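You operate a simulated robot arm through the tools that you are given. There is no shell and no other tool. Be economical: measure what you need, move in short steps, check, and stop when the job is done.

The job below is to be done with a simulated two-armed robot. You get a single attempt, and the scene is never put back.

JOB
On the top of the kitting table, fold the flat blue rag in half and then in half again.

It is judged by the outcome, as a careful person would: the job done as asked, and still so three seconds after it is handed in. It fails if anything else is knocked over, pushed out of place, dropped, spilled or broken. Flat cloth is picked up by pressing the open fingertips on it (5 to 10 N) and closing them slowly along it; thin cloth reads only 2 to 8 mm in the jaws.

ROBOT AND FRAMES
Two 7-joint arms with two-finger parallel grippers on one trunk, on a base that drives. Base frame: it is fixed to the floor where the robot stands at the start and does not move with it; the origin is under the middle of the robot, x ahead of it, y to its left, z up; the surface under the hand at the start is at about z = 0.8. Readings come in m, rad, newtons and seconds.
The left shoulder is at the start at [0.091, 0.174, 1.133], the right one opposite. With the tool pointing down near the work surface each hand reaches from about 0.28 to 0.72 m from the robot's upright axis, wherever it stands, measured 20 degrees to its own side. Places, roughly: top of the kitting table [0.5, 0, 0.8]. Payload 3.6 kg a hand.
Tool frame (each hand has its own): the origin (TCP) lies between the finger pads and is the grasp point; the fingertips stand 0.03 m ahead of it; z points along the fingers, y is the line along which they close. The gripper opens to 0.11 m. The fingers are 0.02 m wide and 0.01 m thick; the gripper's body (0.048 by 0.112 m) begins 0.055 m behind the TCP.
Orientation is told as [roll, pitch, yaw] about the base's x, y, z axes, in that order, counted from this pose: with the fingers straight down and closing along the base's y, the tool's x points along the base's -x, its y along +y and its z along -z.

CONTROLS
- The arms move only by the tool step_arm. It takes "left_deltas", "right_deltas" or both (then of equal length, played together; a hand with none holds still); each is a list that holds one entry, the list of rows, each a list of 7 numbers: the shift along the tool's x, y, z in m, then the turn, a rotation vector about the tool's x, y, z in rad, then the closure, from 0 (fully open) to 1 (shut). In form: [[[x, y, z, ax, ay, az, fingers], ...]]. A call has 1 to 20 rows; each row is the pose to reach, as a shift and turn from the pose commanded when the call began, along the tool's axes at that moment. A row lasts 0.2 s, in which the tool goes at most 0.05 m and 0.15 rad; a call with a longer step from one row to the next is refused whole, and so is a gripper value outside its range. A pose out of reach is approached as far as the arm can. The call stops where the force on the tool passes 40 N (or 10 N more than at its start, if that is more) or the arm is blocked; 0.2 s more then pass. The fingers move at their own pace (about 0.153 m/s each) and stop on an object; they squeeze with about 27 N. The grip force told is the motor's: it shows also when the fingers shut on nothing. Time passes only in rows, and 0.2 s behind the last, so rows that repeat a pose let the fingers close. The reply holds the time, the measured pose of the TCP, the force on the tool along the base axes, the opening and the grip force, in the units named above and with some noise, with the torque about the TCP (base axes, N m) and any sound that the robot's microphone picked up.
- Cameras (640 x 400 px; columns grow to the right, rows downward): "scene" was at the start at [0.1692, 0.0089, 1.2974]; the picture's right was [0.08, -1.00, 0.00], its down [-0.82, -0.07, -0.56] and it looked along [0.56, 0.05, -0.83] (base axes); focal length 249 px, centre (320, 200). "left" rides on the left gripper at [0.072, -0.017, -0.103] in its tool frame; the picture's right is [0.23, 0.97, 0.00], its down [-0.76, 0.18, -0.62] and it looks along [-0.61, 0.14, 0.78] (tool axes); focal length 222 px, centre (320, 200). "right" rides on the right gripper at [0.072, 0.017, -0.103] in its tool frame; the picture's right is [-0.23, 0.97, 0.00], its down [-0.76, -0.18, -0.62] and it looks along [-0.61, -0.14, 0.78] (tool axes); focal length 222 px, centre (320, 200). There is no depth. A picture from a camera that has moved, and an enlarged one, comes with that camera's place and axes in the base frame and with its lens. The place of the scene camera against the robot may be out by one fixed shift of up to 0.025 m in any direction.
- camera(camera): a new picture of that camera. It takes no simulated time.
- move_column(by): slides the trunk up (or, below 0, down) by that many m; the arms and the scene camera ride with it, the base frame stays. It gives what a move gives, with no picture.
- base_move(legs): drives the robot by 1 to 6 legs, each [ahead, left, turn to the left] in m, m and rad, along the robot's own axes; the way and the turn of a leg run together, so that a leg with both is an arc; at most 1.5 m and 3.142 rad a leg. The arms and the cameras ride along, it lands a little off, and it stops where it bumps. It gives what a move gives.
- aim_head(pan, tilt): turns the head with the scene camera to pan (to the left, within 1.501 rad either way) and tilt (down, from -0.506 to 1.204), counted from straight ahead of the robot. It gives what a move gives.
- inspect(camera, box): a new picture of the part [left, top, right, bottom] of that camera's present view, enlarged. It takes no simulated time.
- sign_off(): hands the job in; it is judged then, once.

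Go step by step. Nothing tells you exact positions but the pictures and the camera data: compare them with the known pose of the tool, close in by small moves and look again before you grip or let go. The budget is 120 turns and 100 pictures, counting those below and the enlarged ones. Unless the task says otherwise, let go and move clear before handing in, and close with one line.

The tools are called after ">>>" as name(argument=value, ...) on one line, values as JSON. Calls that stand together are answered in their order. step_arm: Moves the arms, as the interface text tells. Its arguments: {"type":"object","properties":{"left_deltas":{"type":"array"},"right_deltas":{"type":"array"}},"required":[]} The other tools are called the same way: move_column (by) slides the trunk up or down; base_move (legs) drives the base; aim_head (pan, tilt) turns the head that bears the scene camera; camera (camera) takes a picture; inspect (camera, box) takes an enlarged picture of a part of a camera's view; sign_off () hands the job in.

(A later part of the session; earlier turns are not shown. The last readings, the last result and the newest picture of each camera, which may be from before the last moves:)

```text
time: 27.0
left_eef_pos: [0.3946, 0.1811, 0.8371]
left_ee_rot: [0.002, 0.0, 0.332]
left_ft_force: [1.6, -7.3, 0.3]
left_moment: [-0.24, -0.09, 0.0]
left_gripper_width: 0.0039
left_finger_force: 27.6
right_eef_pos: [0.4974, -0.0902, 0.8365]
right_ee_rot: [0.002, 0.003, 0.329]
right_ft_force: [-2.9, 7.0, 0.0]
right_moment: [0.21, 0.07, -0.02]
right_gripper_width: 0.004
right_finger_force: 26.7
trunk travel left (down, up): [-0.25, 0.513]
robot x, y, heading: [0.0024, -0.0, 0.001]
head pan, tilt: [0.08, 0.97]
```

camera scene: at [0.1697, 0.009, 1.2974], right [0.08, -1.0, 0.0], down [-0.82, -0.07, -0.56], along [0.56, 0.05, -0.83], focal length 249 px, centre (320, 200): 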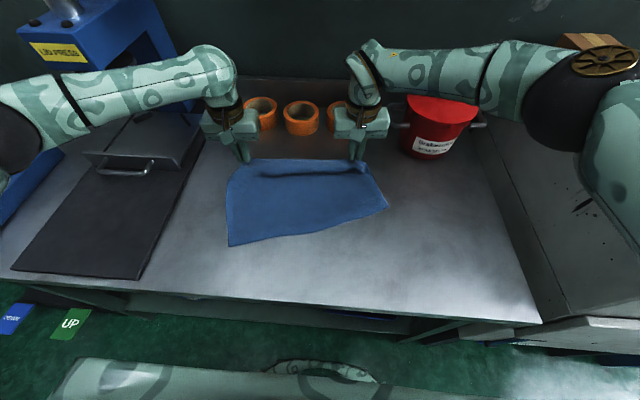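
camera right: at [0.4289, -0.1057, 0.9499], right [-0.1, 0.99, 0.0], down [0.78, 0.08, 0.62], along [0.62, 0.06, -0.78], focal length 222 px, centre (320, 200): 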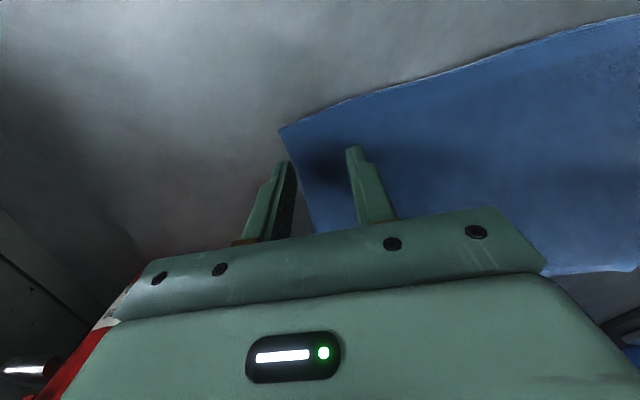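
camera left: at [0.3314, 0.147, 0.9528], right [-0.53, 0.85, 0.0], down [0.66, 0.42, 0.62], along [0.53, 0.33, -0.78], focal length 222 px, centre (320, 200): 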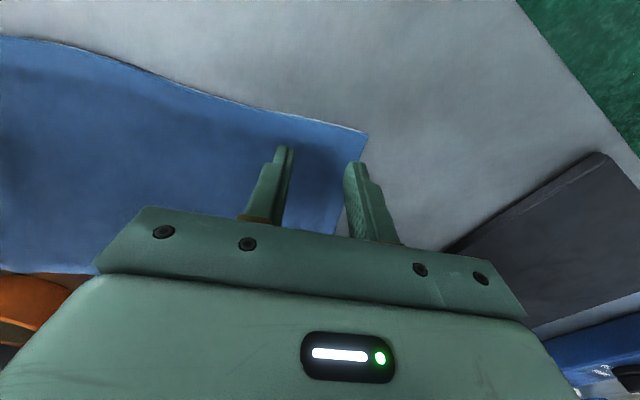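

Both pinches hold (4 mm). Now I drag the rag square.

>>> step_arm(right_deltas=[[[0.0123, 0.0079, -0.003, 0, 0, 0.033, 1], [0.0246, 0.0158, -0.004, 0, 0, 0.066, 1], [0.0369, 0.0237, -0.004, 0, 0, 0.099, 1], [0.0492, 0.0316, -0.004, 0, 0, 0.132, 1], [0.0615, 0.0395, -0.004, 0, 0, 0.165, 1], [0.0738, 0.0475, -0.004, 0, 0, 0.198, 1], [0.0861, 0.0554, -0.004, 0, 0, 0.231, 1], [0.0984, 0.0633, -0.004, 0, 0, 0.264, 1], [0.1107, 0.0712, -0.004, 0, 0, 0.297, 1], [0.123, 0.0791, -0.004, 0, 0, 0.33, 1], [0.123, 0.0791, -0.004, 0, 0, 0.33, 1]]], left_deltas=[[[0.002, 0.0064, -0.003, 0, 0, 0.033, 1], [0.0041, 0.0128, -0.004, 0, 0, 0.066, 1], [0.0061, 0.0192, -0.004, 0, 0, 0.099, 1], [0.0081, 0.0256, -0.004, 0, 0, 0.132, 1], [0.0101, 0.032, -0.004, 0, 0, 0.165, 1], [0.0122, 0.0385, -0.004, 0, 0, 0.198, 1], [0.0142, 0.0449, -0.004, 0, 0, 0.231, 1], [0.0162, 0.0513, -0.004, 0, 0, 0.264, 1], [0.0183, 0.0577, -0.004, 0, 0, 0.297, 1], [0.0203, 0.0641, -0.004, 0, 0, 0.33, 1], [0.0203, 0.0641, -0.004, 0, 0, 0.33, 1]]])

>>> camera(camera="scene")

```text
time: 29.4
left_eef_pos: [0.3546, 0.2348, 0.8416]
left_ee_rot: [0.001, 0.001, -0.001]
left_ft_force: [-0.4, -6.8, 0.7]
left_moment: [-0.24, -0.02, 0.08]
left_gripper_width: 0.0039
left_finger_force: 27.1
right_eef_pos: [0.3553, -0.0541, 0.8416]
right_ee_rot: [0.001, 0.001, 0.0]
right_ft_force: [-0.3, 7.2, 0.3]
right_moment: [0.24, -0.03, 0.05]
right_gripper_width: 0.0038
right_finger_force: 27.3
trunk travel left (down, up): [-0.25, 0.513]
robot x, y, heading: [-0.0015, 0.0028, 0.001]
head pan, tilt: [0.08, 0.97]
```

```text
67 pictures are left
camera scene: at [0.1693, 0.0088, 1.2974], right [0.08, -1.0, 0.0], down [-0.82, -0.07, -0.56], along [0.56, 0.05, -0.83], focal length 249 px, centre (320, 200)
```

scene: 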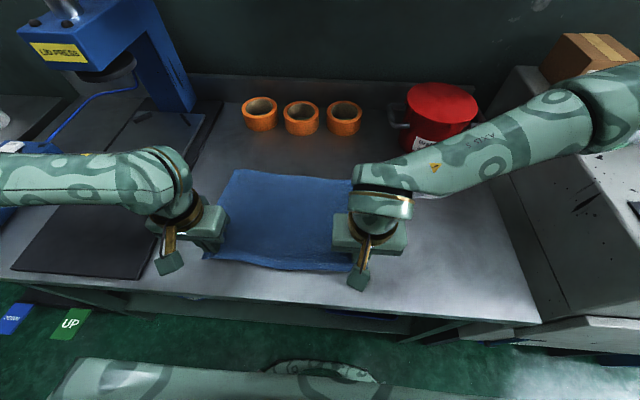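

The rag is square and nearer. I release and back off to see it.

>>> step_arm(right_deltas=[[[0, -0.004, 0.006, 0, 0, 0, 1], [0, -0.004, 0.007, 0, 0, 0, 0.85], [0, -0.004, 0.007, 0, 0, 0, 0.7], [0, -0.004, -0.01, 0, 0, 0, 0.68], [0, -0.004, -0.05, 0, 0, 0, 0.68], [-0.03, -0.03, -0.09, 0, 0, 0, 0.68], [-0.06, -0.06, -0.11, 0, 0, 0, 0.68], [-0.09, -0.09, -0.11, 0, 0, 0, 0.68]]], left_deltas=[[[0, 0.004, 0.006, 0, 0, 0, 1], [0, 0.004, 0.007, 0, 0, 0, 0.85], [0, 0.004, 0.007, 0, 0, 0, 0.7], [0, 0.004, -0.01, 0, 0, 0, 0.68], [0, 0.004, -0.05, 0, 0, 0, 0.68], [-0.03, 0.03, -0.09, 0, 0, 0, 0.68], [-0.06, 0.06, -0.11, 0, 0, 0, 0.68], [-0.09, 0.09, -0.11, 0, 0, 0, 0.68]]])

>>> inspect(camera="scene", box=[160, 130, 440, 305])

>>> camera(camera="right")

>>> camera(camera="left")

```text
refused: row 6 steps farther than a row can; nothing moved
```

```text
2.29 times, centred on (300, 218) of scene
camera zoom: at [0.1693, 0.0088, 1.2974], right [0.08, -1.0, 0.0], down [-0.82, -0.07, -0.56], along [0.56, 0.05, -0.83], focal length 569 px, centre (366, 160)
```

zoom: 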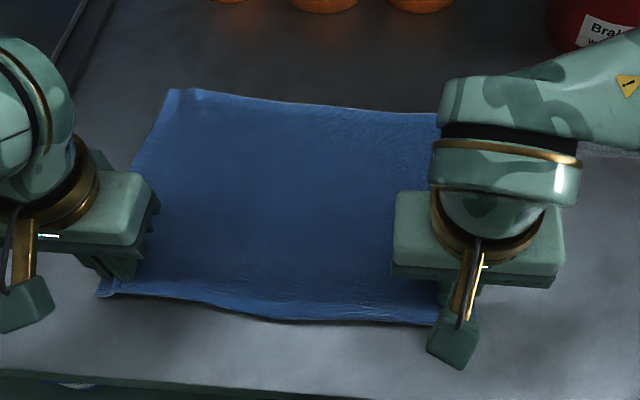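

```text
65 pictures are left
camera right: at [0.2835, -0.0374, 0.9465], right [0.23, 0.97, 0.0], down [0.76, -0.18, 0.62], along [0.61, -0.14, -0.78], focal length 222 px, centre (320, 200)
```

right: 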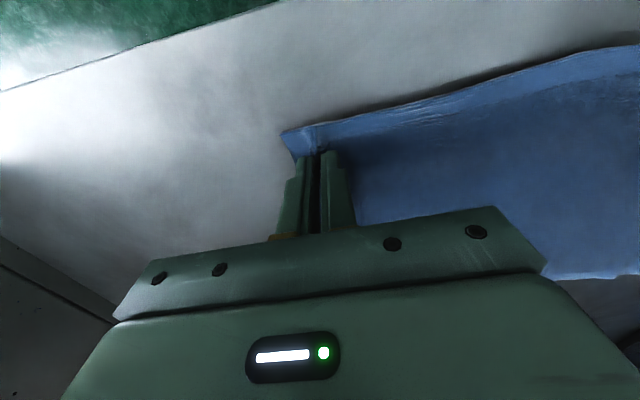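

```text
64 pictures are left
camera left: at [0.2829, 0.2173, 0.9449], right [-0.23, 0.97, 0.0], down [0.76, 0.18, 0.62], along [0.61, 0.14, -0.78], focal length 222 px, centre (320, 200)
```

left: 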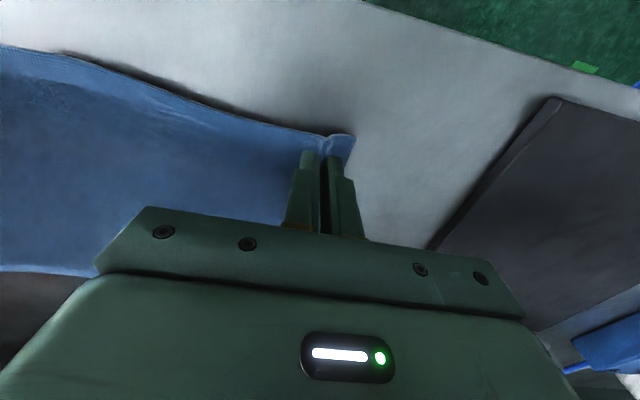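

>>> step_arm(right_deltas=[[[0, -0.004, 0.006, 0, 0, 0, 1], [0, -0.004, 0.007, 0, 0, 0, 0.85], [0, -0.004, 0.007, 0, 0, 0, 0.7], [0, -0.004, -0.01, 0, 0, 0, 0.68], [0, -0.004, -0.05, 0, 0, 0, 0.68], [-0.02, -0.02, -0.08, 0, 0, 0, 0.68], [-0.05, -0.05, -0.1, 0, 0, 0, 0.68], [-0.08, -0.08, -0.11, 0, 0, 0, 0.68]]], left_deltas=[[[0, 0.004, 0.006, 0, 0, 0, 1], [0, 0.004, 0.007, 0, 0, 0, 0.85], [0, 0.004, 0.007, 0, 0, 0, 0.7], [0, 0.004, -0.01, 0, 0, 0, 0.68], [0, 0.004, -0.05, 0, 0, 0, 0.68], [-0.02, 0.02, -0.08, 0, 0, 0, 0.68], [-0.05, 0.05, -0.1, 0, 0, 0, 0.68], [-0.08, 0.08, -0.11, 0, 0, 0, 0.68]]])

>>> inspect(camera="scene", box=[160, 130, 440, 305])

>>> camera(camera="right")

>>> camera(camera="left")

```text
time: 31.2
left_eef_pos: [0.4358, 0.3152, 0.9492]
left_ee_rot: [0.0, 0.001, 0.0]
left_ft_force: [0.6, 0.1, -0.3]
left_moment: [0.03, 0.03, 0.02]
left_gripper_width: 0.0353
left_finger_force: 0.1
right_eef_pos: [0.4379, -0.1333, 0.9534]
right_ee_rot: [-0.001, 0.0, 0.001]
right_ft_force: [0.2, -0.3, -0.2]
right_moment: [0.02, 0.0, -0.02]
right_gripper_width: 0.0354
right_finger_force: 0.1
trunk travel left (down, up): [-0.25, 0.513]
robot x, y, heading: [0.0035, 0.0017, -0.004]
head pan, tilt: [0.08, 0.97]
```

```text
2.29 times, centred on (300, 218) of scene
camera zoom: at [0.1697, 0.0086, 1.2973], right [0.08, -1.0, 0.0], down [-0.82, -0.07, -0.56], along [0.56, 0.05, -0.83], focal length 569 px, centre (366, 160)
```

zoom: 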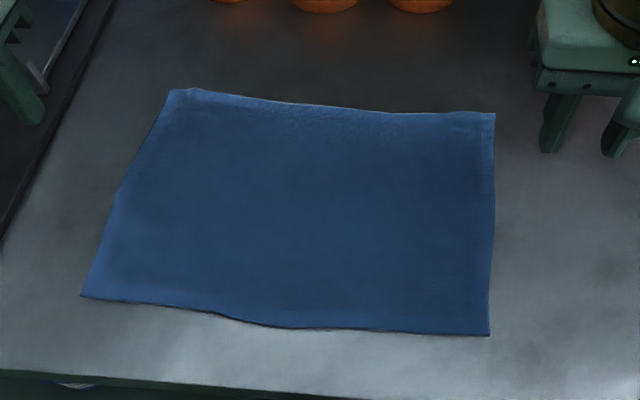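

```text
62 pictures are left
camera right: at [0.3659, -0.1176, 1.0573], right [0.23, 0.97, 0.0], down [0.76, -0.18, 0.62], along [0.61, -0.14, -0.78], focal length 222 px, centre (320, 200)
```

right: 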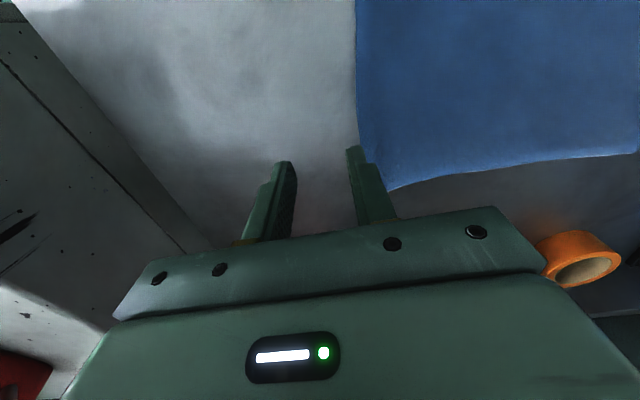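

```text
61 pictures are left
camera left: at [0.3642, 0.2982, 1.0522], right [-0.23, 0.97, 0.0], down [0.76, 0.18, 0.62], along [0.61, 0.14, -0.78], focal length 222 px, centre (320, 200)
```

left: 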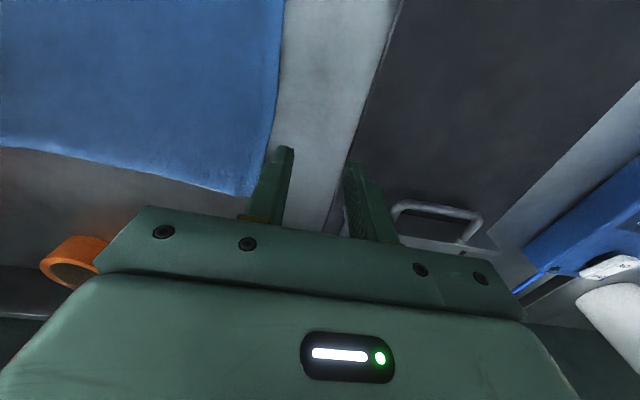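

The rag is flat and square: far corners at about (.575,.255) and (.569,-.111), near edge at x≈.32. This time I start with the hands leaning away, gripping right at the hem, and will lean them back at the end so that the hem turns over with the fold.

>>> step_arm(right_deltas=[[[-0.022, 0.009, 0, 0, 0.1, 0, 0.68], [-0.045, 0.018, 0.01, 0, 0.2, 0, 0.68], [-0.067, 0.027, 0.025, 0, 0.3, 0, 0.68], [-0.089, 0.036, 0.04, 0, 0.4, 0, 0.68], [-0.112, 0.045, 0.06, 0, 0.5, 0, 0.68], [-0.134, 0.054, 0.083, 0, 0.6, 0, 0.68], [-0.134, 0.054, 0.083, 0, 0.6, 0, 0.68]]], left_deltas=[[[-0.024, -0.0155, 0, 0, 0.1, 0, 0.68], [-0.047, -0.031, 0.01, 0, 0.2, 0, 0.68], [-0.07, -0.0465, 0.025, 0, 0.3, 0, 0.68], [-0.094, -0.062, 0.04, 0, 0.4, 0, 0.68], [-0.118, -0.0775, 0.06, 0, 0.5, 0, 0.68], [-0.141, -0.093, 0.079, 0, 0.6, 0, 0.68], [-0.141, -0.093, 0.079, 0, 0.6, 0, 0.68]]])

>>> camera(camera="right")

>>> camera(camera="left")

>>> camera(camera="scene")

```text
time: 32.8
left_eef_pos: [0.5772, 0.2216, 0.8717]
left_ee_rot: [-0.002, 0.605, 0.0]
left_ft_force: [0.4, 0.8, -0.3]
left_moment: [0.0, 0.02, 0.01]
left_gripper_width: 0.035
left_finger_force: 0.1
right_eef_pos: [0.5112, -0.0895, 0.8706]
right_ee_rot: [-0.007, 0.565, -0.047]
right_ft_force: [0.5, -0.2, -0.2]
right_moment: [-0.03, 0.01, 0.02]
right_gripper_width: 0.0353
right_finger_force: 0.1
right hand out of reach, approached as far as the arm can: row 5, 6, 7
trunk travel left (down, up): [-0.25, 0.513]
robot x, y, heading: [-0.0003, 0.001, 0.004]
head pan, tilt: [0.08, 0.97]
```

```text
60 pictures are left
camera right: at [0.507, -0.0712, 0.9965], right [0.23, 0.96, -0.13], down [0.97, -0.22, 0.12], along [0.09, -0.15, -0.98], focal length 222 px, centre (320, 200)
```

right: 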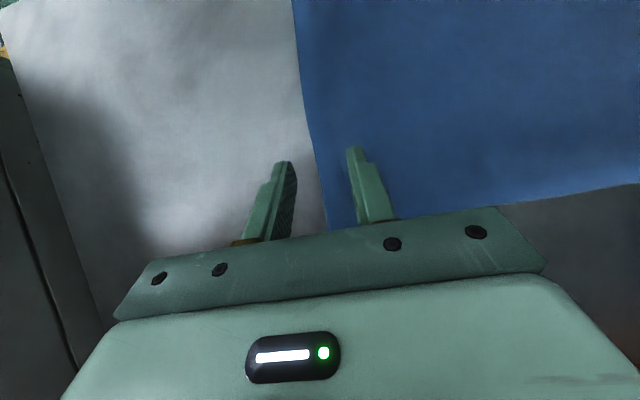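

```text
59 pictures are left
camera left: at [0.5757, 0.2045, 0.9986], right [-0.19, 0.97, 0.13], down [0.98, 0.18, 0.08], along [0.06, 0.14, -0.99], focal length 222 px, centre (320, 200)
```

left: 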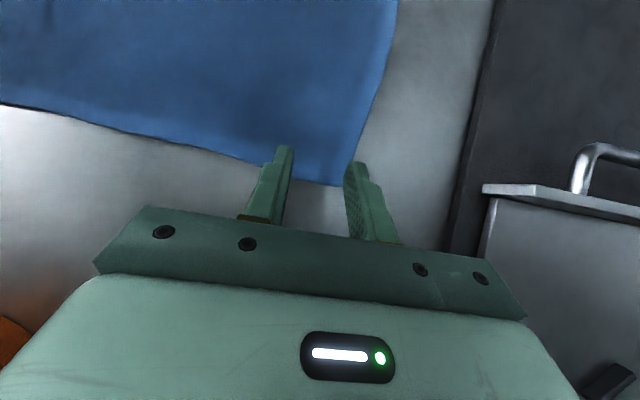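

```text
58 pictures are left
camera scene: at [0.1699, 0.01, 1.2973], right [0.08, -1.0, 0.0], down [-0.82, -0.07, -0.56], along [0.56, 0.04, -0.83], focal length 249 px, centre (320, 200)
```

scene: 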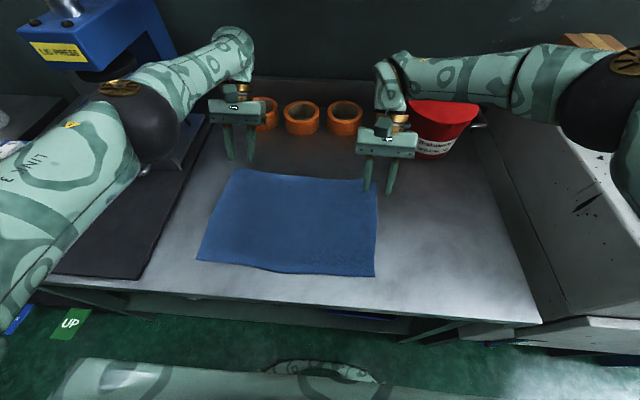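

The right arm can't take this tilt that far out. I check its clearance to the bucket.

>>> inspect(camera="scene", box=[340, 40, 520, 210])

```text
2.35 times, centred on (430, 125) of scene
camera zoom: at [0.1699, 0.01, 1.2973], right [0.08, -1.0, 0.0], down [-0.82, -0.07, -0.56], along [0.56, 0.04, -0.83], focal length 586 px, centre (61, 376)
```

zoom: 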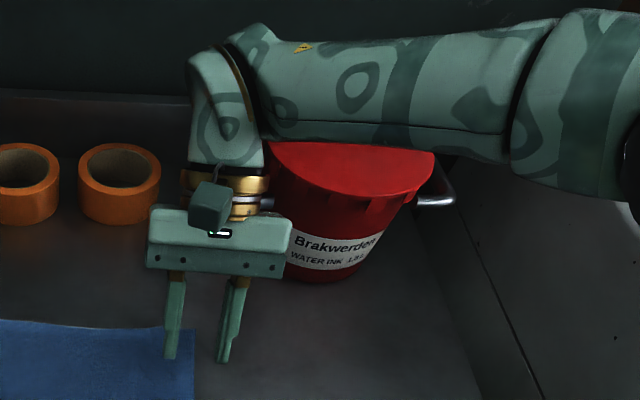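

>>> step_arm(right_deltas=[[[0, 0, 0, 0, -0.1, 0, 0.68], [0, 0, 0, 0, -0.2, 0, 0.68], [0, 0, 0, 0, -0.3, 0, 0.68], [0, 0, 0, 0, -0.3, 0, 0.68]]], left_deltas=[[[0, 0, 0, 0, -0.1, 0, 0.68], [0, 0, 0, 0, -0.2, 0, 0.68], [0, 0, 0, 0, -0.3, 0, 0.68], [0, 0, 0, 0, -0.3, 0, 0.68]]])

>>> camera(camera="right")

>>> camera(camera="scene")

```text
time: 33.8
left_eef_pos: [0.577, 0.2209, 0.8734]
left_ee_rot: [0.001, 0.301, 0.001]
left_ft_force: [0.2, 0.8, 0.0]
left_moment: [-0.01, -0.01, -0.03]
left_gripper_width: 0.0351
left_finger_force: 0.0
right_eef_pos: [0.5125, -0.092, 0.8703]
right_ee_rot: [-0.005, 0.265, -0.047]
right_ft_force: [0.7, -0.1, -0.4]
right_moment: [0.01, 0.01, -0.01]
right_gripper_width: 0.0353
right_finger_force: 0.0
trunk travel left (down, up): [-0.25, 0.513]
robot x, y, heading: [0.001, 0.0007, 0.002]
head pan, tilt: [0.08, 0.97]
```

```text
56 pictures are left
camera right: at [0.471, -0.0721, 0.9888], right [0.26, 0.96, -0.06], down [0.89, -0.22, 0.4], along [0.38, -0.16, -0.91], focal length 222 px, centre (320, 200)
```

right: 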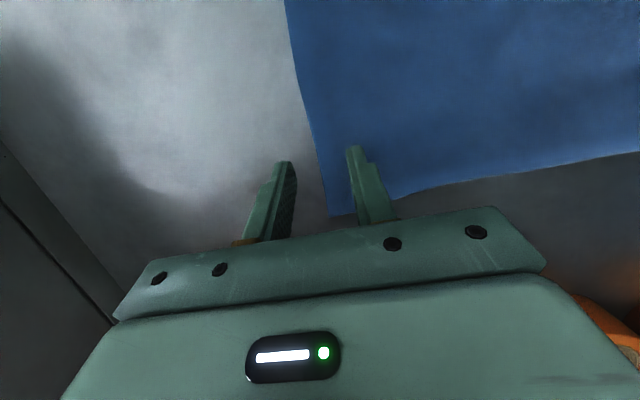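

```text
55 pictures are left
camera scene: at [0.1697, 0.0086, 1.2973], right [0.08, -1.0, 0.0], down [-0.82, -0.07, -0.56], along [0.56, 0.05, -0.83], focal length 249 px, centre (320, 200)
```

scene: 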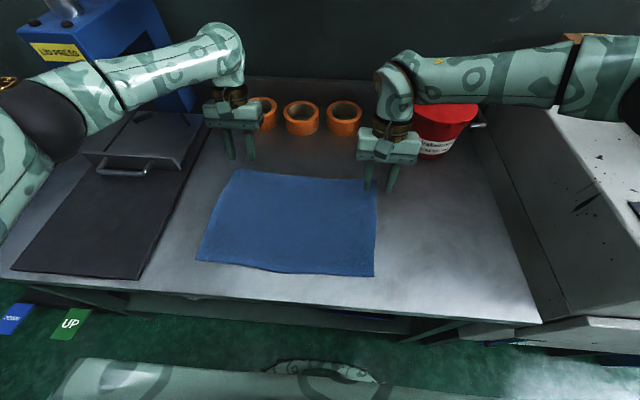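

The right hand works at about 0.3 rad tilt. I bring both to the hem at that tilt.

>>> step_arm(right_deltas=[[[-0.02, 0.01, 0, 0.004, 0.012, -0.015, 0.68], [-0.04, 0.018, 0.001, 0.008, 0.024, -0.03, 0.68], [-0.053, 0.0244, 0.0062, 0.012, 0.035, -0.045, 0.68], [-0.053, 0.0244, 0.0062, 0.012, 0.035, -0.045, 0.68]]], left_deltas=[[[0, 0.001, 0.005, 0, 0, 0, 0.68], [0.001, 0.001, 0.012, 0, 0, 0, 0.68], [0.0017, 0.001, 0.0215, 0, 0, 0, 0.68], [0.0017, 0.001, 0.0215, 0, 0, 0, 0.68]]])

>>> inspect(camera="right", box=[220, 80, 460, 230])

>>> inspect(camera="left", box=[220, 80, 460, 230])

```text
time: 34.8
left_eef_pos: [0.5678, 0.2216, 0.853]
left_ee_rot: [0.001, 0.3, 0.001]
left_ft_force: [-0.2, 0.0, -0.8]
left_moment: [0.02, -0.02, -0.01]
left_gripper_width: 0.0355
left_finger_force: 0.1
right_eef_pos: [0.5624, -0.0712, 0.8494]
right_ee_rot: [-0.003, 0.298, 0.003]
right_ft_force: [-0.3, -0.2, -0.3]
right_moment: [0.04, -0.03, 0.02]
right_gripper_width: 0.0351
right_finger_force: 0.0
trunk travel left (down, up): [-0.25, 0.513]
robot x, y, heading: [0.0044, 0.0002, 0.0]
head pan, tilt: [0.08, 0.97]
```

```text
2.67 times, centred on (340, 155) of right
camera zoom: at [0.5248, -0.0529, 0.9701], right [0.21, 0.97, -0.07], down [0.91, -0.17, 0.37], along [0.35, -0.14, -0.93], focal length 592 px, centre (267, 320)
```

zoom: 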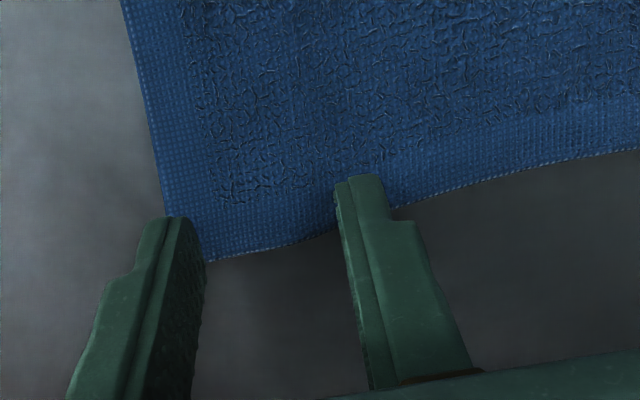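

```text
2.67 times, centred on (340, 155) of left
camera zoom: at [0.5292, 0.2038, 0.9731], right [-0.22, 0.97, 0.07], down [0.91, 0.18, 0.37], along [0.35, 0.14, -0.93], focal length 592 px, centre (267, 320)
```

zoom: 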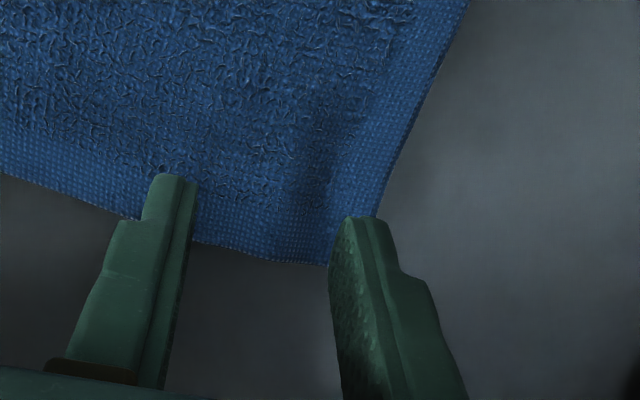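

>>> step_arm(right_deltas=[[[-0.0004, 0.006, 0.006, 0, 0, 0, 0.68], [-0.0008, 0.006, 0.012, 0, 0, 0, 0.68], [-0.0012, 0.006, 0.0174, 0, 0, 0, 0.68]]], left_deltas=[[[-0.002, -0.005, 0.0065, 0, 0, 0, 0.68], [-0.004, -0.005, 0.013, 0, 0, 0, 0.68], [-0.006, -0.005, 0.0196, 0, 0, 0, 0.68]]])

```text
time: 35.6
left_eef_pos: [0.5668, 0.2162, 0.8344]
left_ee_rot: [-0.003, 0.297, 0.0]
left_ft_force: [-0.1, 0.2, 5.6]
left_moment: [0.03, -0.02, 0.0]
left_gripper_width: 0.0352
left_finger_force: 0.0
right_eef_pos: [0.5581, -0.0644, 0.8353]
right_ee_rot: [-0.004, 0.296, 0.001]
right_ft_force: [1.5, 1.2, 10.3]
right_moment: [0.06, -0.07, 0.02]
right_gripper_width: 0.0351
right_finger_force: 0.0
trunk travel left (down, up): [-0.25, 0.513]
robot x, y, heading: [0.0009, 0.0022, -0.003]
head pan, tilt: [0.08, 0.97]
```

>>> step_arm(right_deltas=[[[0, 0, 0, 0, 0, 0, 0.73], [0, 0, 0, 0, 0, 0, 0.78], [0, 0, 0, 0, 0, 0, 0.83], [0, 0, 0, 0, 0, 0, 0.88], [0, 0, -0.0005, 0, 0, 0, 0.93], [0, 0, -0.0005, 0, 0, 0, 0.97], [0, 0, -0.001, 0, 0, 0, 1], [0, 0, -0.001, 0, 0, 0, 1], [0.003, 0.003, -0.01, 0, 0, 0, 1], [0.006, 0.005, -0.02, 0, 0, 0, 1]]], left_deltas=[[[0, 0, 0.001, 0, 0, 0, 0.73], [0, 0, 0.001, 0, 0, 0, 0.78], [0, 0, 0.001, 0, 0, 0, 0.83], [0, 0, 0.001, 0, 0, 0, 0.88], [0, 0, 0.0005, 0, 0, 0, 0.93], [0, 0, 0.0005, 0, 0, 0, 0.97], [0, 0, 0, 0, 0, 0, 1], [0, 0, 0, 0, 0, 0, 1], [0.003, -0.003, -0.01, 0, 0, 0, 1], [0.006, -0.005, -0.02, 0, 0, 0, 1]]])

>>> inspect(camera="right", box=[200, 60, 440, 230])

>>> inspect(camera="left", box=[200, 60, 440, 230])

```text
time: 37.8
left_eef_pos: [0.5677, 0.2124, 0.8534]
left_ee_rot: [0.003, 0.302, 0.002]
left_ft_force: [-0.4, -2.0, 0.2]
left_moment: [-0.09, -0.01, -0.01]
left_gripper_width: 0.0036
left_finger_force: 26.9
right_eef_pos: [0.56, -0.059, 0.8539]
right_ee_rot: [-0.005, 0.3, 0.0]
right_ft_force: [0.5, 2.6, -0.5]
right_moment: [0.08, -0.01, -0.02]
right_gripper_width: 0.004
right_finger_force: 27.1
trunk travel left (down, up): [-0.25, 0.513]
robot x, y, heading: [0.0012, -0.0003, -0.003]
head pan, tilt: [0.08, 0.97]
```

```text
2.35 times, centred on (320, 145) of right
camera zoom: at [0.5215, -0.0418, 0.9737], right [0.22, 0.97, -0.07], down [0.91, -0.17, 0.37], along [0.35, -0.15, -0.93], focal length 523 px, centre (320, 329)
```

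zoom: 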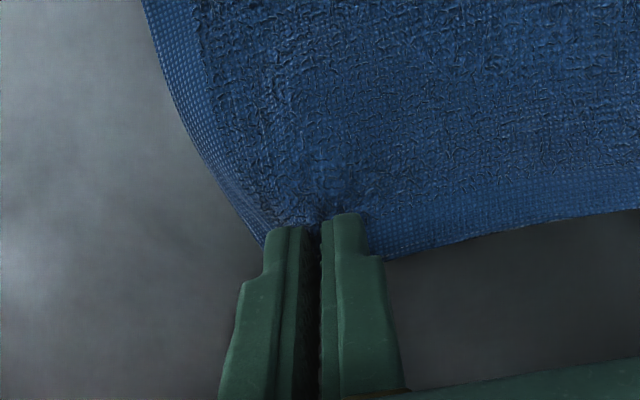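

```text
2.35 times, centred on (320, 145) of left
camera zoom: at [0.5301, 0.1949, 0.973], right [-0.22, 0.97, 0.07], down [0.91, 0.18, 0.37], along [0.35, 0.14, -0.93], focal length 523 px, centre (320, 329)
```

zoom: 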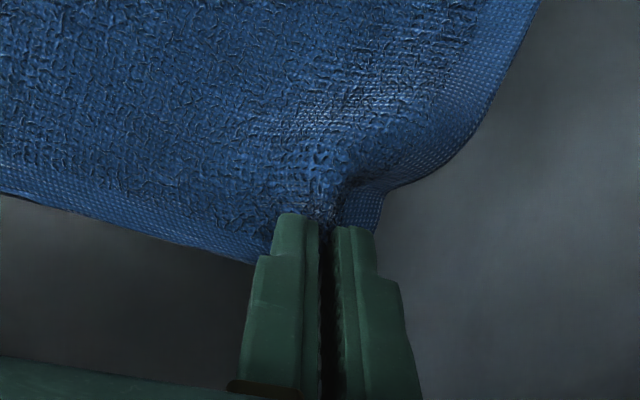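

Both hems are held in a single layer. To leave room for leaning the hands back at the end, I first drag the rag 6 cm farther away while bringing the hands upright.

>>> step_arm(right_deltas=[[[-0.01, 0, -0.002, 0, -0.05, 0, 1], [-0.02, 0, -0.004, 0, -0.1, 0, 1], [-0.03, 0, -0.006, 0, -0.15, 0, 1], [-0.04, 0, -0.008, 0, -0.2, 0, 1], [-0.05, 0, -0.009, 0, -0.25, 0, 1], [-0.0594, 0, -0.011, 0, -0.3, 0, 1]]], left_deltas=[[[-0.01, 0, -0.002, 0, -0.05, 0, 1], [-0.02, 0, -0.004, 0, -0.1, 0, 1], [-0.03, 0, -0.006, 0, -0.15, 0, 1], [-0.04, 0, -0.008, 0, -0.2, 0, 1], [-0.05, 0, -0.009, 0, -0.25, 0, 1], [-0.0594, 0, -0.011, 0, -0.3, 0, 1]]])

>>> inspect(camera="scene", box=[160, 130, 440, 305])

```text
time: 39.2
left_eef_pos: [0.6281, 0.2129, 0.8467]
left_ee_rot: [-0.001, 0.001, 0.003]
left_ft_force: [-0.5, -0.8, 0.0]
left_moment: [-0.05, 0.02, -0.02]
left_gripper_width: 0.004
left_finger_force: 26.6
right_eef_pos: [0.6198, -0.0594, 0.8462]
right_ee_rot: [-0.005, -0.002, 0.003]
right_ft_force: [0.2, 0.6, -0.4]
right_moment: [0.05, 0.01, 0.0]
right_gripper_width: 0.0036
right_finger_force: 27.1
trunk travel left (down, up): [-0.25, 0.513]
robot x, y, heading: [-0.0006, 0.0005, 0.002]
head pan, tilt: [0.08, 0.97]
```

```text
2.29 times, centred on (300, 218) of scene
camera zoom: at [0.1694, 0.0089, 1.2974], right [0.08, -1.0, 0.0], down [-0.82, -0.07, -0.56], along [0.56, 0.05, -0.83], focal length 569 px, centre (366, 160)
```

zoom: 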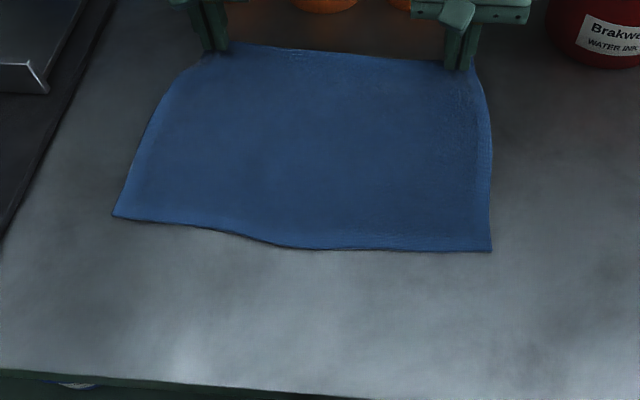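

The rag slid to near edge x≈.405. Now the arc fold, leaning the hands back progressively to 0.7 rad.

>>> step_arm(right_deltas=[[[0.0087, 0, -0.0133, 0, -0.03, 0, 1], [0.0195, 0, -0.0283, 0, -0.06, 0, 1], [0.0325, 0, -0.0432, 0, -0.1, 0, 1], [0.0477, 0, -0.056, 0, -0.15, 0, 1], [0.065, 0, -0.0658, 0, -0.2, 0, 1], [0.0822, 0, -0.0715, 0, -0.25, 0, 1], [0.1004, 0, -0.0742, 0, -0.3, 0, 1], [0.1186, 0, -0.0738, 0, -0.35, 0, 1], [0.1367, 0, -0.0703, 0, -0.4, 0, 1], [0.1549, 0, -0.0638, 0, -0.45, 0, 1], [0.172, 0, -0.0542, 0, -0.5, 0, 1], [0.1881, 0, -0.0426, 0, -0.55, 0, 1], [0.2021, 0, -0.0299, 0, -0.6, 0, 1], [0.2141, 0, -0.0162, 0, -0.65, 0, 1], [0.2231, 0, -0.0034, 0, -0.7, 0, 1]]], left_deltas=[[[0.0087, 0, -0.0133, 0, -0.03, 0, 1], [0.0195, 0, -0.0283, 0, -0.06, 0, 1], [0.0325, 0, -0.0432, 0, -0.1, 0, 1], [0.0477, 0, -0.056, 0, -0.15, 0, 1], [0.065, 0, -0.0658, 0, -0.2, 0, 1], [0.0822, 0, -0.0715, 0, -0.25, 0, 1], [0.1004, 0, -0.0742, 0, -0.3, 0, 1], [0.1186, 0, -0.0738, 0, -0.35, 0, 1], [0.1367, 0, -0.0703, 0, -0.4, 0, 1], [0.1549, 0, -0.0638, 0, -0.45, 0, 1], [0.172, 0, -0.0542, 0, -0.5, 0, 1], [0.1881, 0, -0.0426, 0, -0.55, 0, 1], [0.2021, 0, -0.0299, 0, -0.6, 0, 1], [0.2141, 0, -0.0162, 0, -0.65, 0, 1], [0.2231, 0, -0.0034, 0, -0.7, 0, 1]]])

>>> camera(camera="scene")

>>> camera(camera="right")

>>> camera(camera="left")

```text
time: 42.4
left_eef_pos: [0.4084, 0.2116, 0.8475]
left_ee_rot: [-0.002, -0.701, 0.003]
left_ft_force: [0.6, -0.3, 0.1]
left_moment: [-0.02, -0.02, -0.02]
left_gripper_width: 0.0038
left_finger_force: 27.2
left hand out of reach, approached as far as the arm can: row 15
right_eef_pos: [0.3954, -0.0575, 0.8498]
right_ee_rot: [-0.006, -0.7, 0.006]
right_ft_force: [0.3, 0.2, 0.1]
right_moment: [0.05, 0.01, 0.01]
right_gripper_width: 0.0037
right_finger_force: 27.2
trunk travel left (down, up): [-0.25, 0.513]
robot x, y, heading: [0.0012, -0.0012, 0.004]
head pan, tilt: [0.08, 0.97]
```

```text
49 pictures are left
camera scene: at [0.1685, 0.01, 1.2976], right [0.08, -1.0, 0.0], down [-0.82, -0.07, -0.56], along [0.56, 0.04, -0.83], focal length 249 px, centre (320, 200)
```

scene: 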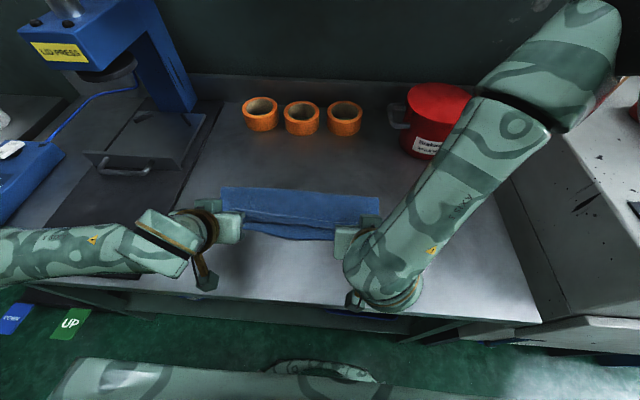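

```text
48 pictures are left
camera right: at [0.2746, -0.0411, 0.8821], right [0.17, 0.97, 0.14], down [0.18, -0.17, 0.97], along [0.97, -0.14, -0.2], focal length 222 px, centre (320, 200)
```

right: 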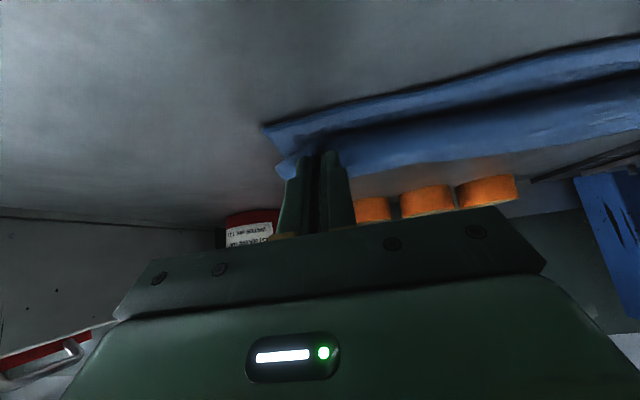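

```text
47 pictures are left
camera left: at [0.2864, 0.1937, 0.8789], right [-0.17, 0.97, -0.15], down [0.18, 0.18, 0.97], along [0.97, 0.14, -0.21], focal length 222 px, centre (320, 200)
```

left: 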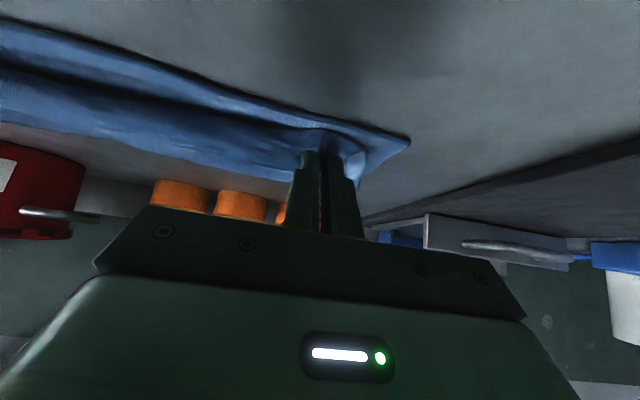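

>>> inspect(camera="left", box=[160, 50, 440, 225])

>>> inspect(camera="scene", box=[180, 160, 420, 310])

>>> inspect(camera="right", box=[220, 50, 500, 225])

```text
2.29 times, centred on (300, 138) of left
camera zoom: at [0.2864, 0.1937, 0.8789], right [-0.17, 0.97, -0.15], down [0.18, 0.18, 0.97], along [0.97, 0.14, -0.21], focal length 508 px, centre (366, 343)
```

zoom: 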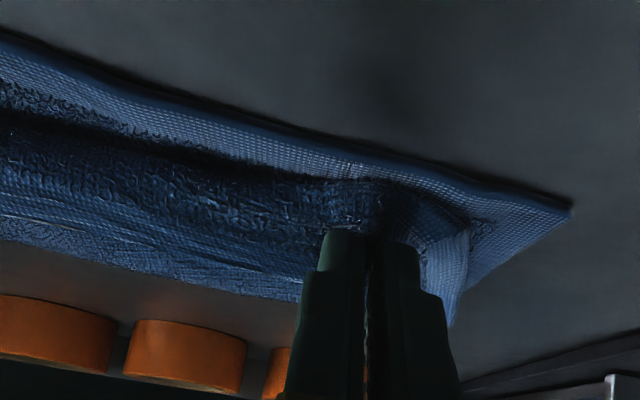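

```text
2.67 times, centred on (300, 235) of scene
camera zoom: at [0.1685, 0.01, 1.2976], right [0.08, -1.0, 0.0], down [-0.82, -0.07, -0.56], along [0.56, 0.04, -0.83], focal length 664 px, centre (373, 107)
```

zoom: 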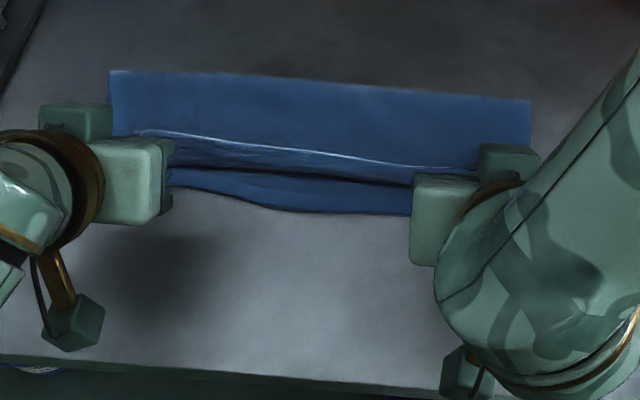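

```text
2.29 times, centred on (360, 138) of right
camera zoom: at [0.2746, -0.0411, 0.8821], right [0.17, 0.97, 0.14], down [0.18, -0.17, 0.97], along [0.97, -0.14, -0.2], focal length 508 px, centre (229, 343)
```

zoom: 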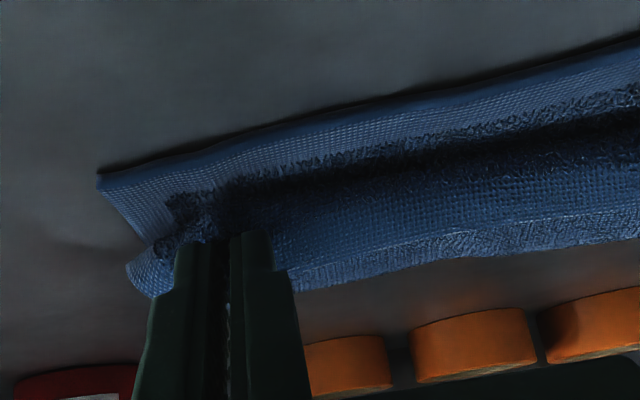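

The fold line formed too near (x≈.513) and the top layer is slack, because the arc was too low, and the left arm is at its near limit. I swing the hem back up over the fold line, then back the robot 5 cm for room and redo the arc higher.

>>> step_arm(right_deltas=[[[-0.0205, 0, -0.0089, 0, 0, 0, 1], [-0.0426, 0, -0.0164, 0, 0.03, 0, 1], [-0.063, 0, -0.0189, 0, 0.06, 0, 1], [-0.0836, 0, -0.0185, 0, 0.1, 0, 1], [-0.1031, 0, -0.0138, 0, 0.14, 0, 1], [-0.1217, 0, -0.0048, 0, 0.18, 0, 1], [-0.137, 0, 0.0081, 0, 0.22, 0, 1], [-0.1497, 0, 0.024, 0, 0.26, 0, 1], [-0.1579, 0, 0.0375, 0, 0.3, 0, 1]]], left_deltas=[[[-0.0205, 0, -0.0089, 0, 0, 0, 1], [-0.0426, 0, -0.0164, 0, 0.03, 0, 1], [-0.063, 0, -0.0189, 0, 0.06, 0, 1], [-0.0836, 0, -0.0185, 0, 0.1, 0, 1], [-0.1031, 0, -0.0138, 0, 0.14, 0, 1], [-0.1217, 0, -0.0048, 0, 0.18, 0, 1], [-0.137, 0, 0.0081, 0, 0.22, 0, 1], [-0.1497, 0, 0.024, 0, 0.26, 0, 1], [-0.1579, 0, 0.0375, 0, 0.3, 0, 1]]])

>>> base_move(legs=[[-0.05, 0, 0]])

>>> camera(camera="scene")

```text
time: 44.4
left_eef_pos: [0.5537, 0.2109, 0.9194]
left_ee_rot: [0.0, -0.399, 0.0]
left_ft_force: [-0.1, -0.6, 0.9]
left_moment: [0.0, 0.01, -0.04]
left_gripper_width: 0.0037
left_finger_force: 26.6
left hand out of reach, approached as far as the arm can: row 1
right_eef_pos: [0.5418, -0.0588, 0.9222]
right_ee_rot: [-0.005, -0.4, 0.003]
right_ft_force: [0.3, 1.4, -1.1]
right_moment: [0.04, 0.01, 0.03]
right_gripper_width: 0.0036
right_finger_force: 26.6
trunk travel left (down, up): [-0.25, 0.513]
robot x, y, heading: [0.0037, -0.0008, -0.004]
head pan, tilt: [0.08, 0.97]
```

```text
time: 45.3
left_eef_pos: [0.5017, 0.2112, 0.9205]
left_ee_rot: [0.0, -0.401, 0.002]
left_ft_force: [-1.3, -1.7, 0.5]
left_moment: [-0.04, -0.06, -0.02]
left_gripper_width: 0.0039
left_finger_force: 26.8
right_eef_pos: [0.4885, -0.0585, 0.9241]
right_ee_rot: [-0.007, -0.402, 0.005]
right_ft_force: [0.0, 1.4, 0.5]
right_moment: [0.02, -0.02, 0.03]
right_gripper_width: 0.0038
right_finger_force: 26.5
trunk travel left (down, up): [-0.25, 0.513]
robot x, y, heading: [-0.0499, -0.0001, -0.004]
head pan, tilt: [0.08, 0.97]
```

```text
43 pictures are left
camera scene: at [0.117, 0.0089, 1.2978], right [0.08, -1.0, 0.0], down [-0.82, -0.07, -0.57], along [0.56, 0.05, -0.82], focal length 249 px, centre (320, 200)
```

scene: 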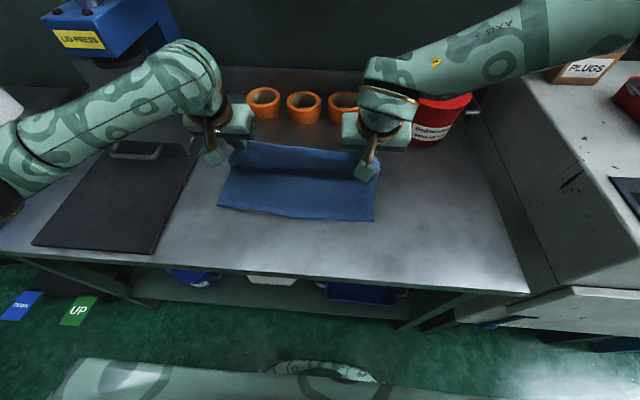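

The valley now sits near x≈.53, mid-rag. I redo the arc, higher, with the lean, ending at the near hem.

>>> step_arm(right_deltas=[[[0.003, 0, -0.0106, 0, -0.03, 0, 1], [0.0156, 0, -0.0134, 0, -0.06, 0, 1], [0.0322, 0, -0.0124, 0, -0.1, 0, 1], [0.0499, 0, -0.0085, 0, -0.14, 0, 1], [0.0667, 0, -0.0019, 0, -0.18, 0, 1], [0.0819, 0, 0.0063, 0, -0.22, 0, 1], [0.0966, 0, 0.016, 0, -0.26, 0, 1], [0.1086, -0.001, 0.0268, 0, -0.3, 0, 1], [0.1186, -0.002, 0.0362, 0, -0.33, 0, 1], [0.1235, -0.003, 0.041, 0, -0.35, 0, 1]]], left_deltas=[[[0.003, 0, -0.0106, 0, -0.03, 0, 1], [0.0156, 0, -0.0134, 0, -0.06, 0, 1], [0.0322, 0, -0.0124, 0, -0.1, 0, 1], [0.0499, 0, -0.0085, 0, -0.14, 0, 1], [0.0667, 0, -0.0019, 0, -0.18, 0, 1], [0.0819, 0, 0.0063, 0, -0.22, 0, 1], [0.0966, 0, 0.015, 0, -0.26, 0, 1], [0.1086, 0.001, 0.025, 0, -0.3, 0, 1], [0.1185, 0.002, 0.0335, 0, -0.33, 0, 1], [0.1255, 0.003, 0.0375, 0, -0.35, 0, 1]]])

>>> inspect(camera="scene", box=[180, 110, 420, 270])

>>> inspect(camera="left", box=[160, 50, 440, 225])

>>> inspect(camera="right", box=[220, 50, 500, 225])

```text
time: 47.5
left_eef_pos: [0.4006, 0.2146, 0.8381]
left_ee_rot: [-0.004, -0.753, 0.002]
left_ft_force: [1.2, -4.7, 5.7]
left_moment: [-0.09, -0.08, -0.11]
left_gripper_width: 0.0037
left_finger_force: 27.3
right_eef_pos: [0.3918, -0.0629, 0.8381]
right_ee_rot: [-0.003, -0.752, 0.006]
right_ft_force: [1.0, 6.2, 0.8]
right_moment: [0.13, -0.04, 0.13]
right_gripper_width: 0.0039
right_finger_force: 27.3
trunk travel left (down, up): [-0.25, 0.513]
robot x, y, heading: [-0.0513, 0.0012, 0.0]
head pan, tilt: [0.08, 0.97]
```

```text
2.50 times, centred on (300, 190) of scene
camera zoom: at [0.1182, 0.0091, 1.2977], right [0.08, -1.0, 0.0], down [-0.82, -0.07, -0.56], along [0.56, 0.05, -0.83], focal length 622 px, centre (370, 225)
```

zoom: 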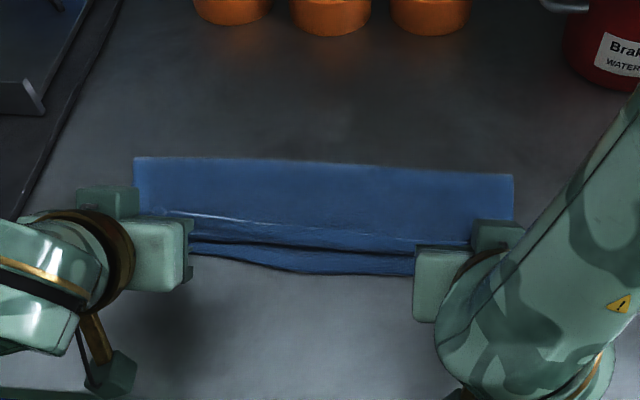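

```text
2.29 times, centred on (300, 138) of left
camera zoom: at [0.2768, 0.1979, 0.8633], right [-0.17, 0.97, -0.16], down [0.13, 0.18, 0.98], along [0.98, 0.14, -0.16], focal length 508 px, centre (366, 343)
```

zoom: 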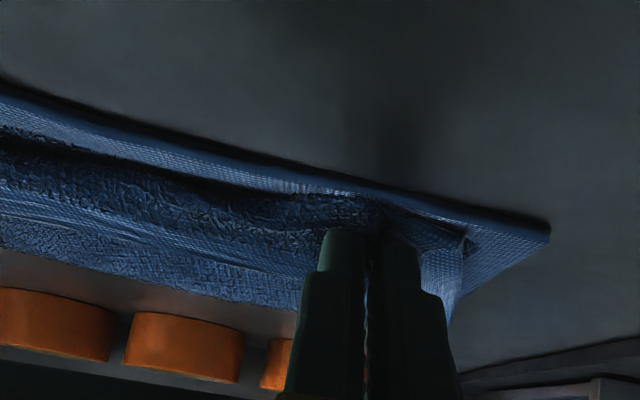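

```text
2.29 times, centred on (360, 138) of right
camera zoom: at [0.2692, -0.0462, 0.8631], right [0.16, 0.97, 0.15], down [0.13, -0.17, 0.98], along [0.98, -0.14, -0.16], focal length 508 px, centre (229, 343)
```

zoom: 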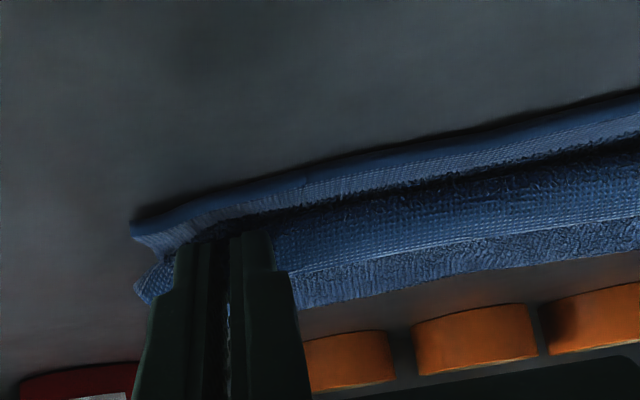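

The fold line stayed near x≈.507, so the top layer is still too long. I go further back this time, so the lower half lies flat out to mid-rag, before the arc.

>>> step_arm(right_deltas=[[[-0.0208, 0.001, -0.0162, 0, 0.05, 0, 1], [-0.0513, 0.003, -0.0298, 0, 0.1, 0, 1], [-0.0854, 0.003, -0.0335, 0, 0.17, 0, 1], [-0.1195, 0.003, -0.0236, 0, 0.25, 0, 1], [-0.1504, 0.003, -0.0027, 0, 0.33, 0, 1], [-0.1744, 0.003, 0.0256, 0, 0.41, 0, 1], [-0.1913, 0.003, 0.0543, 0, 0.49, 0, 1], [-0.2005, 0.003, 0.083, 0, 0.55, 0, 1], [-0.2035, 0.003, 0.0993, 0, 0.6, 0, 1], [-0.2035, 0.003, 0.0993, 0, 0.6, 0, 1]]], left_deltas=[[[-0.0208, -0.001, -0.0162, 0, 0.05, 0, 1], [-0.0513, -0.003, -0.0298, 0, 0.1, 0, 1], [-0.0854, -0.003, -0.0335, 0, 0.17, 0, 1], [-0.1195, -0.003, -0.0236, 0, 0.25, 0, 1], [-0.1504, -0.003, -0.0027, 0, 0.33, 0, 1], [-0.1744, -0.003, 0.0256, 0, 0.41, 0, 1], [-0.1913, -0.003, 0.0543, 0, 0.49, 0, 1], [-0.2005, -0.003, 0.083, 0, 0.55, 0, 1], [-0.2035, -0.003, 0.0993, 0, 0.6, 0, 1], [-0.2035, -0.003, 0.0993, 0, 0.6, 0, 1]]])

>>> inspect(camera="scene", box=[180, 110, 420, 270])

```text
time: 49.7
left_eef_pos: [0.6189, 0.2122, 0.9022]
left_ee_rot: [-0.001, -0.15, 0.0]
left_ft_force: [-0.6, -2.1, 0.2]
left_moment: [-0.04, -0.02, -0.03]
left_gripper_width: 0.0035
left_finger_force: 26.8
right_eef_pos: [0.6076, -0.0582, 0.9041]
right_ee_rot: [-0.004, -0.148, 0.004]
right_ft_force: [-0.7, 1.9, -0.7]
right_moment: [0.05, 0.03, -0.01]
right_gripper_width: 0.0036
right_finger_force: 27.1
trunk travel left (down, up): [-0.25, 0.513]
robot x, y, heading: [-0.0536, -0.0019, -0.001]
head pan, tilt: [0.08, 0.97]
```

```text
2.50 times, centred on (300, 190) of scene
camera zoom: at [0.1189, 0.009, 1.2975], right [0.08, -1.0, 0.0], down [-0.82, -0.07, -0.56], along [0.56, 0.05, -0.83], focal length 622 px, centre (370, 225)
```

zoom: 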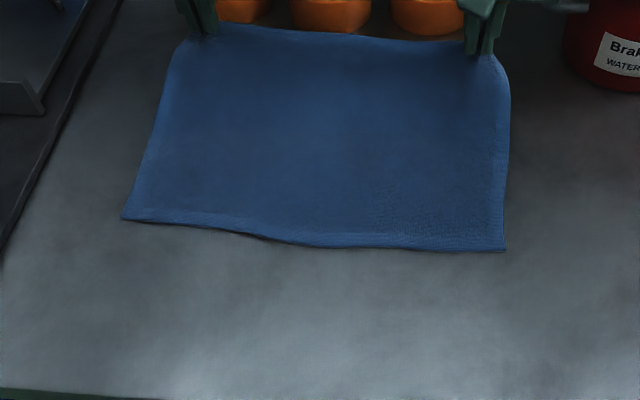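

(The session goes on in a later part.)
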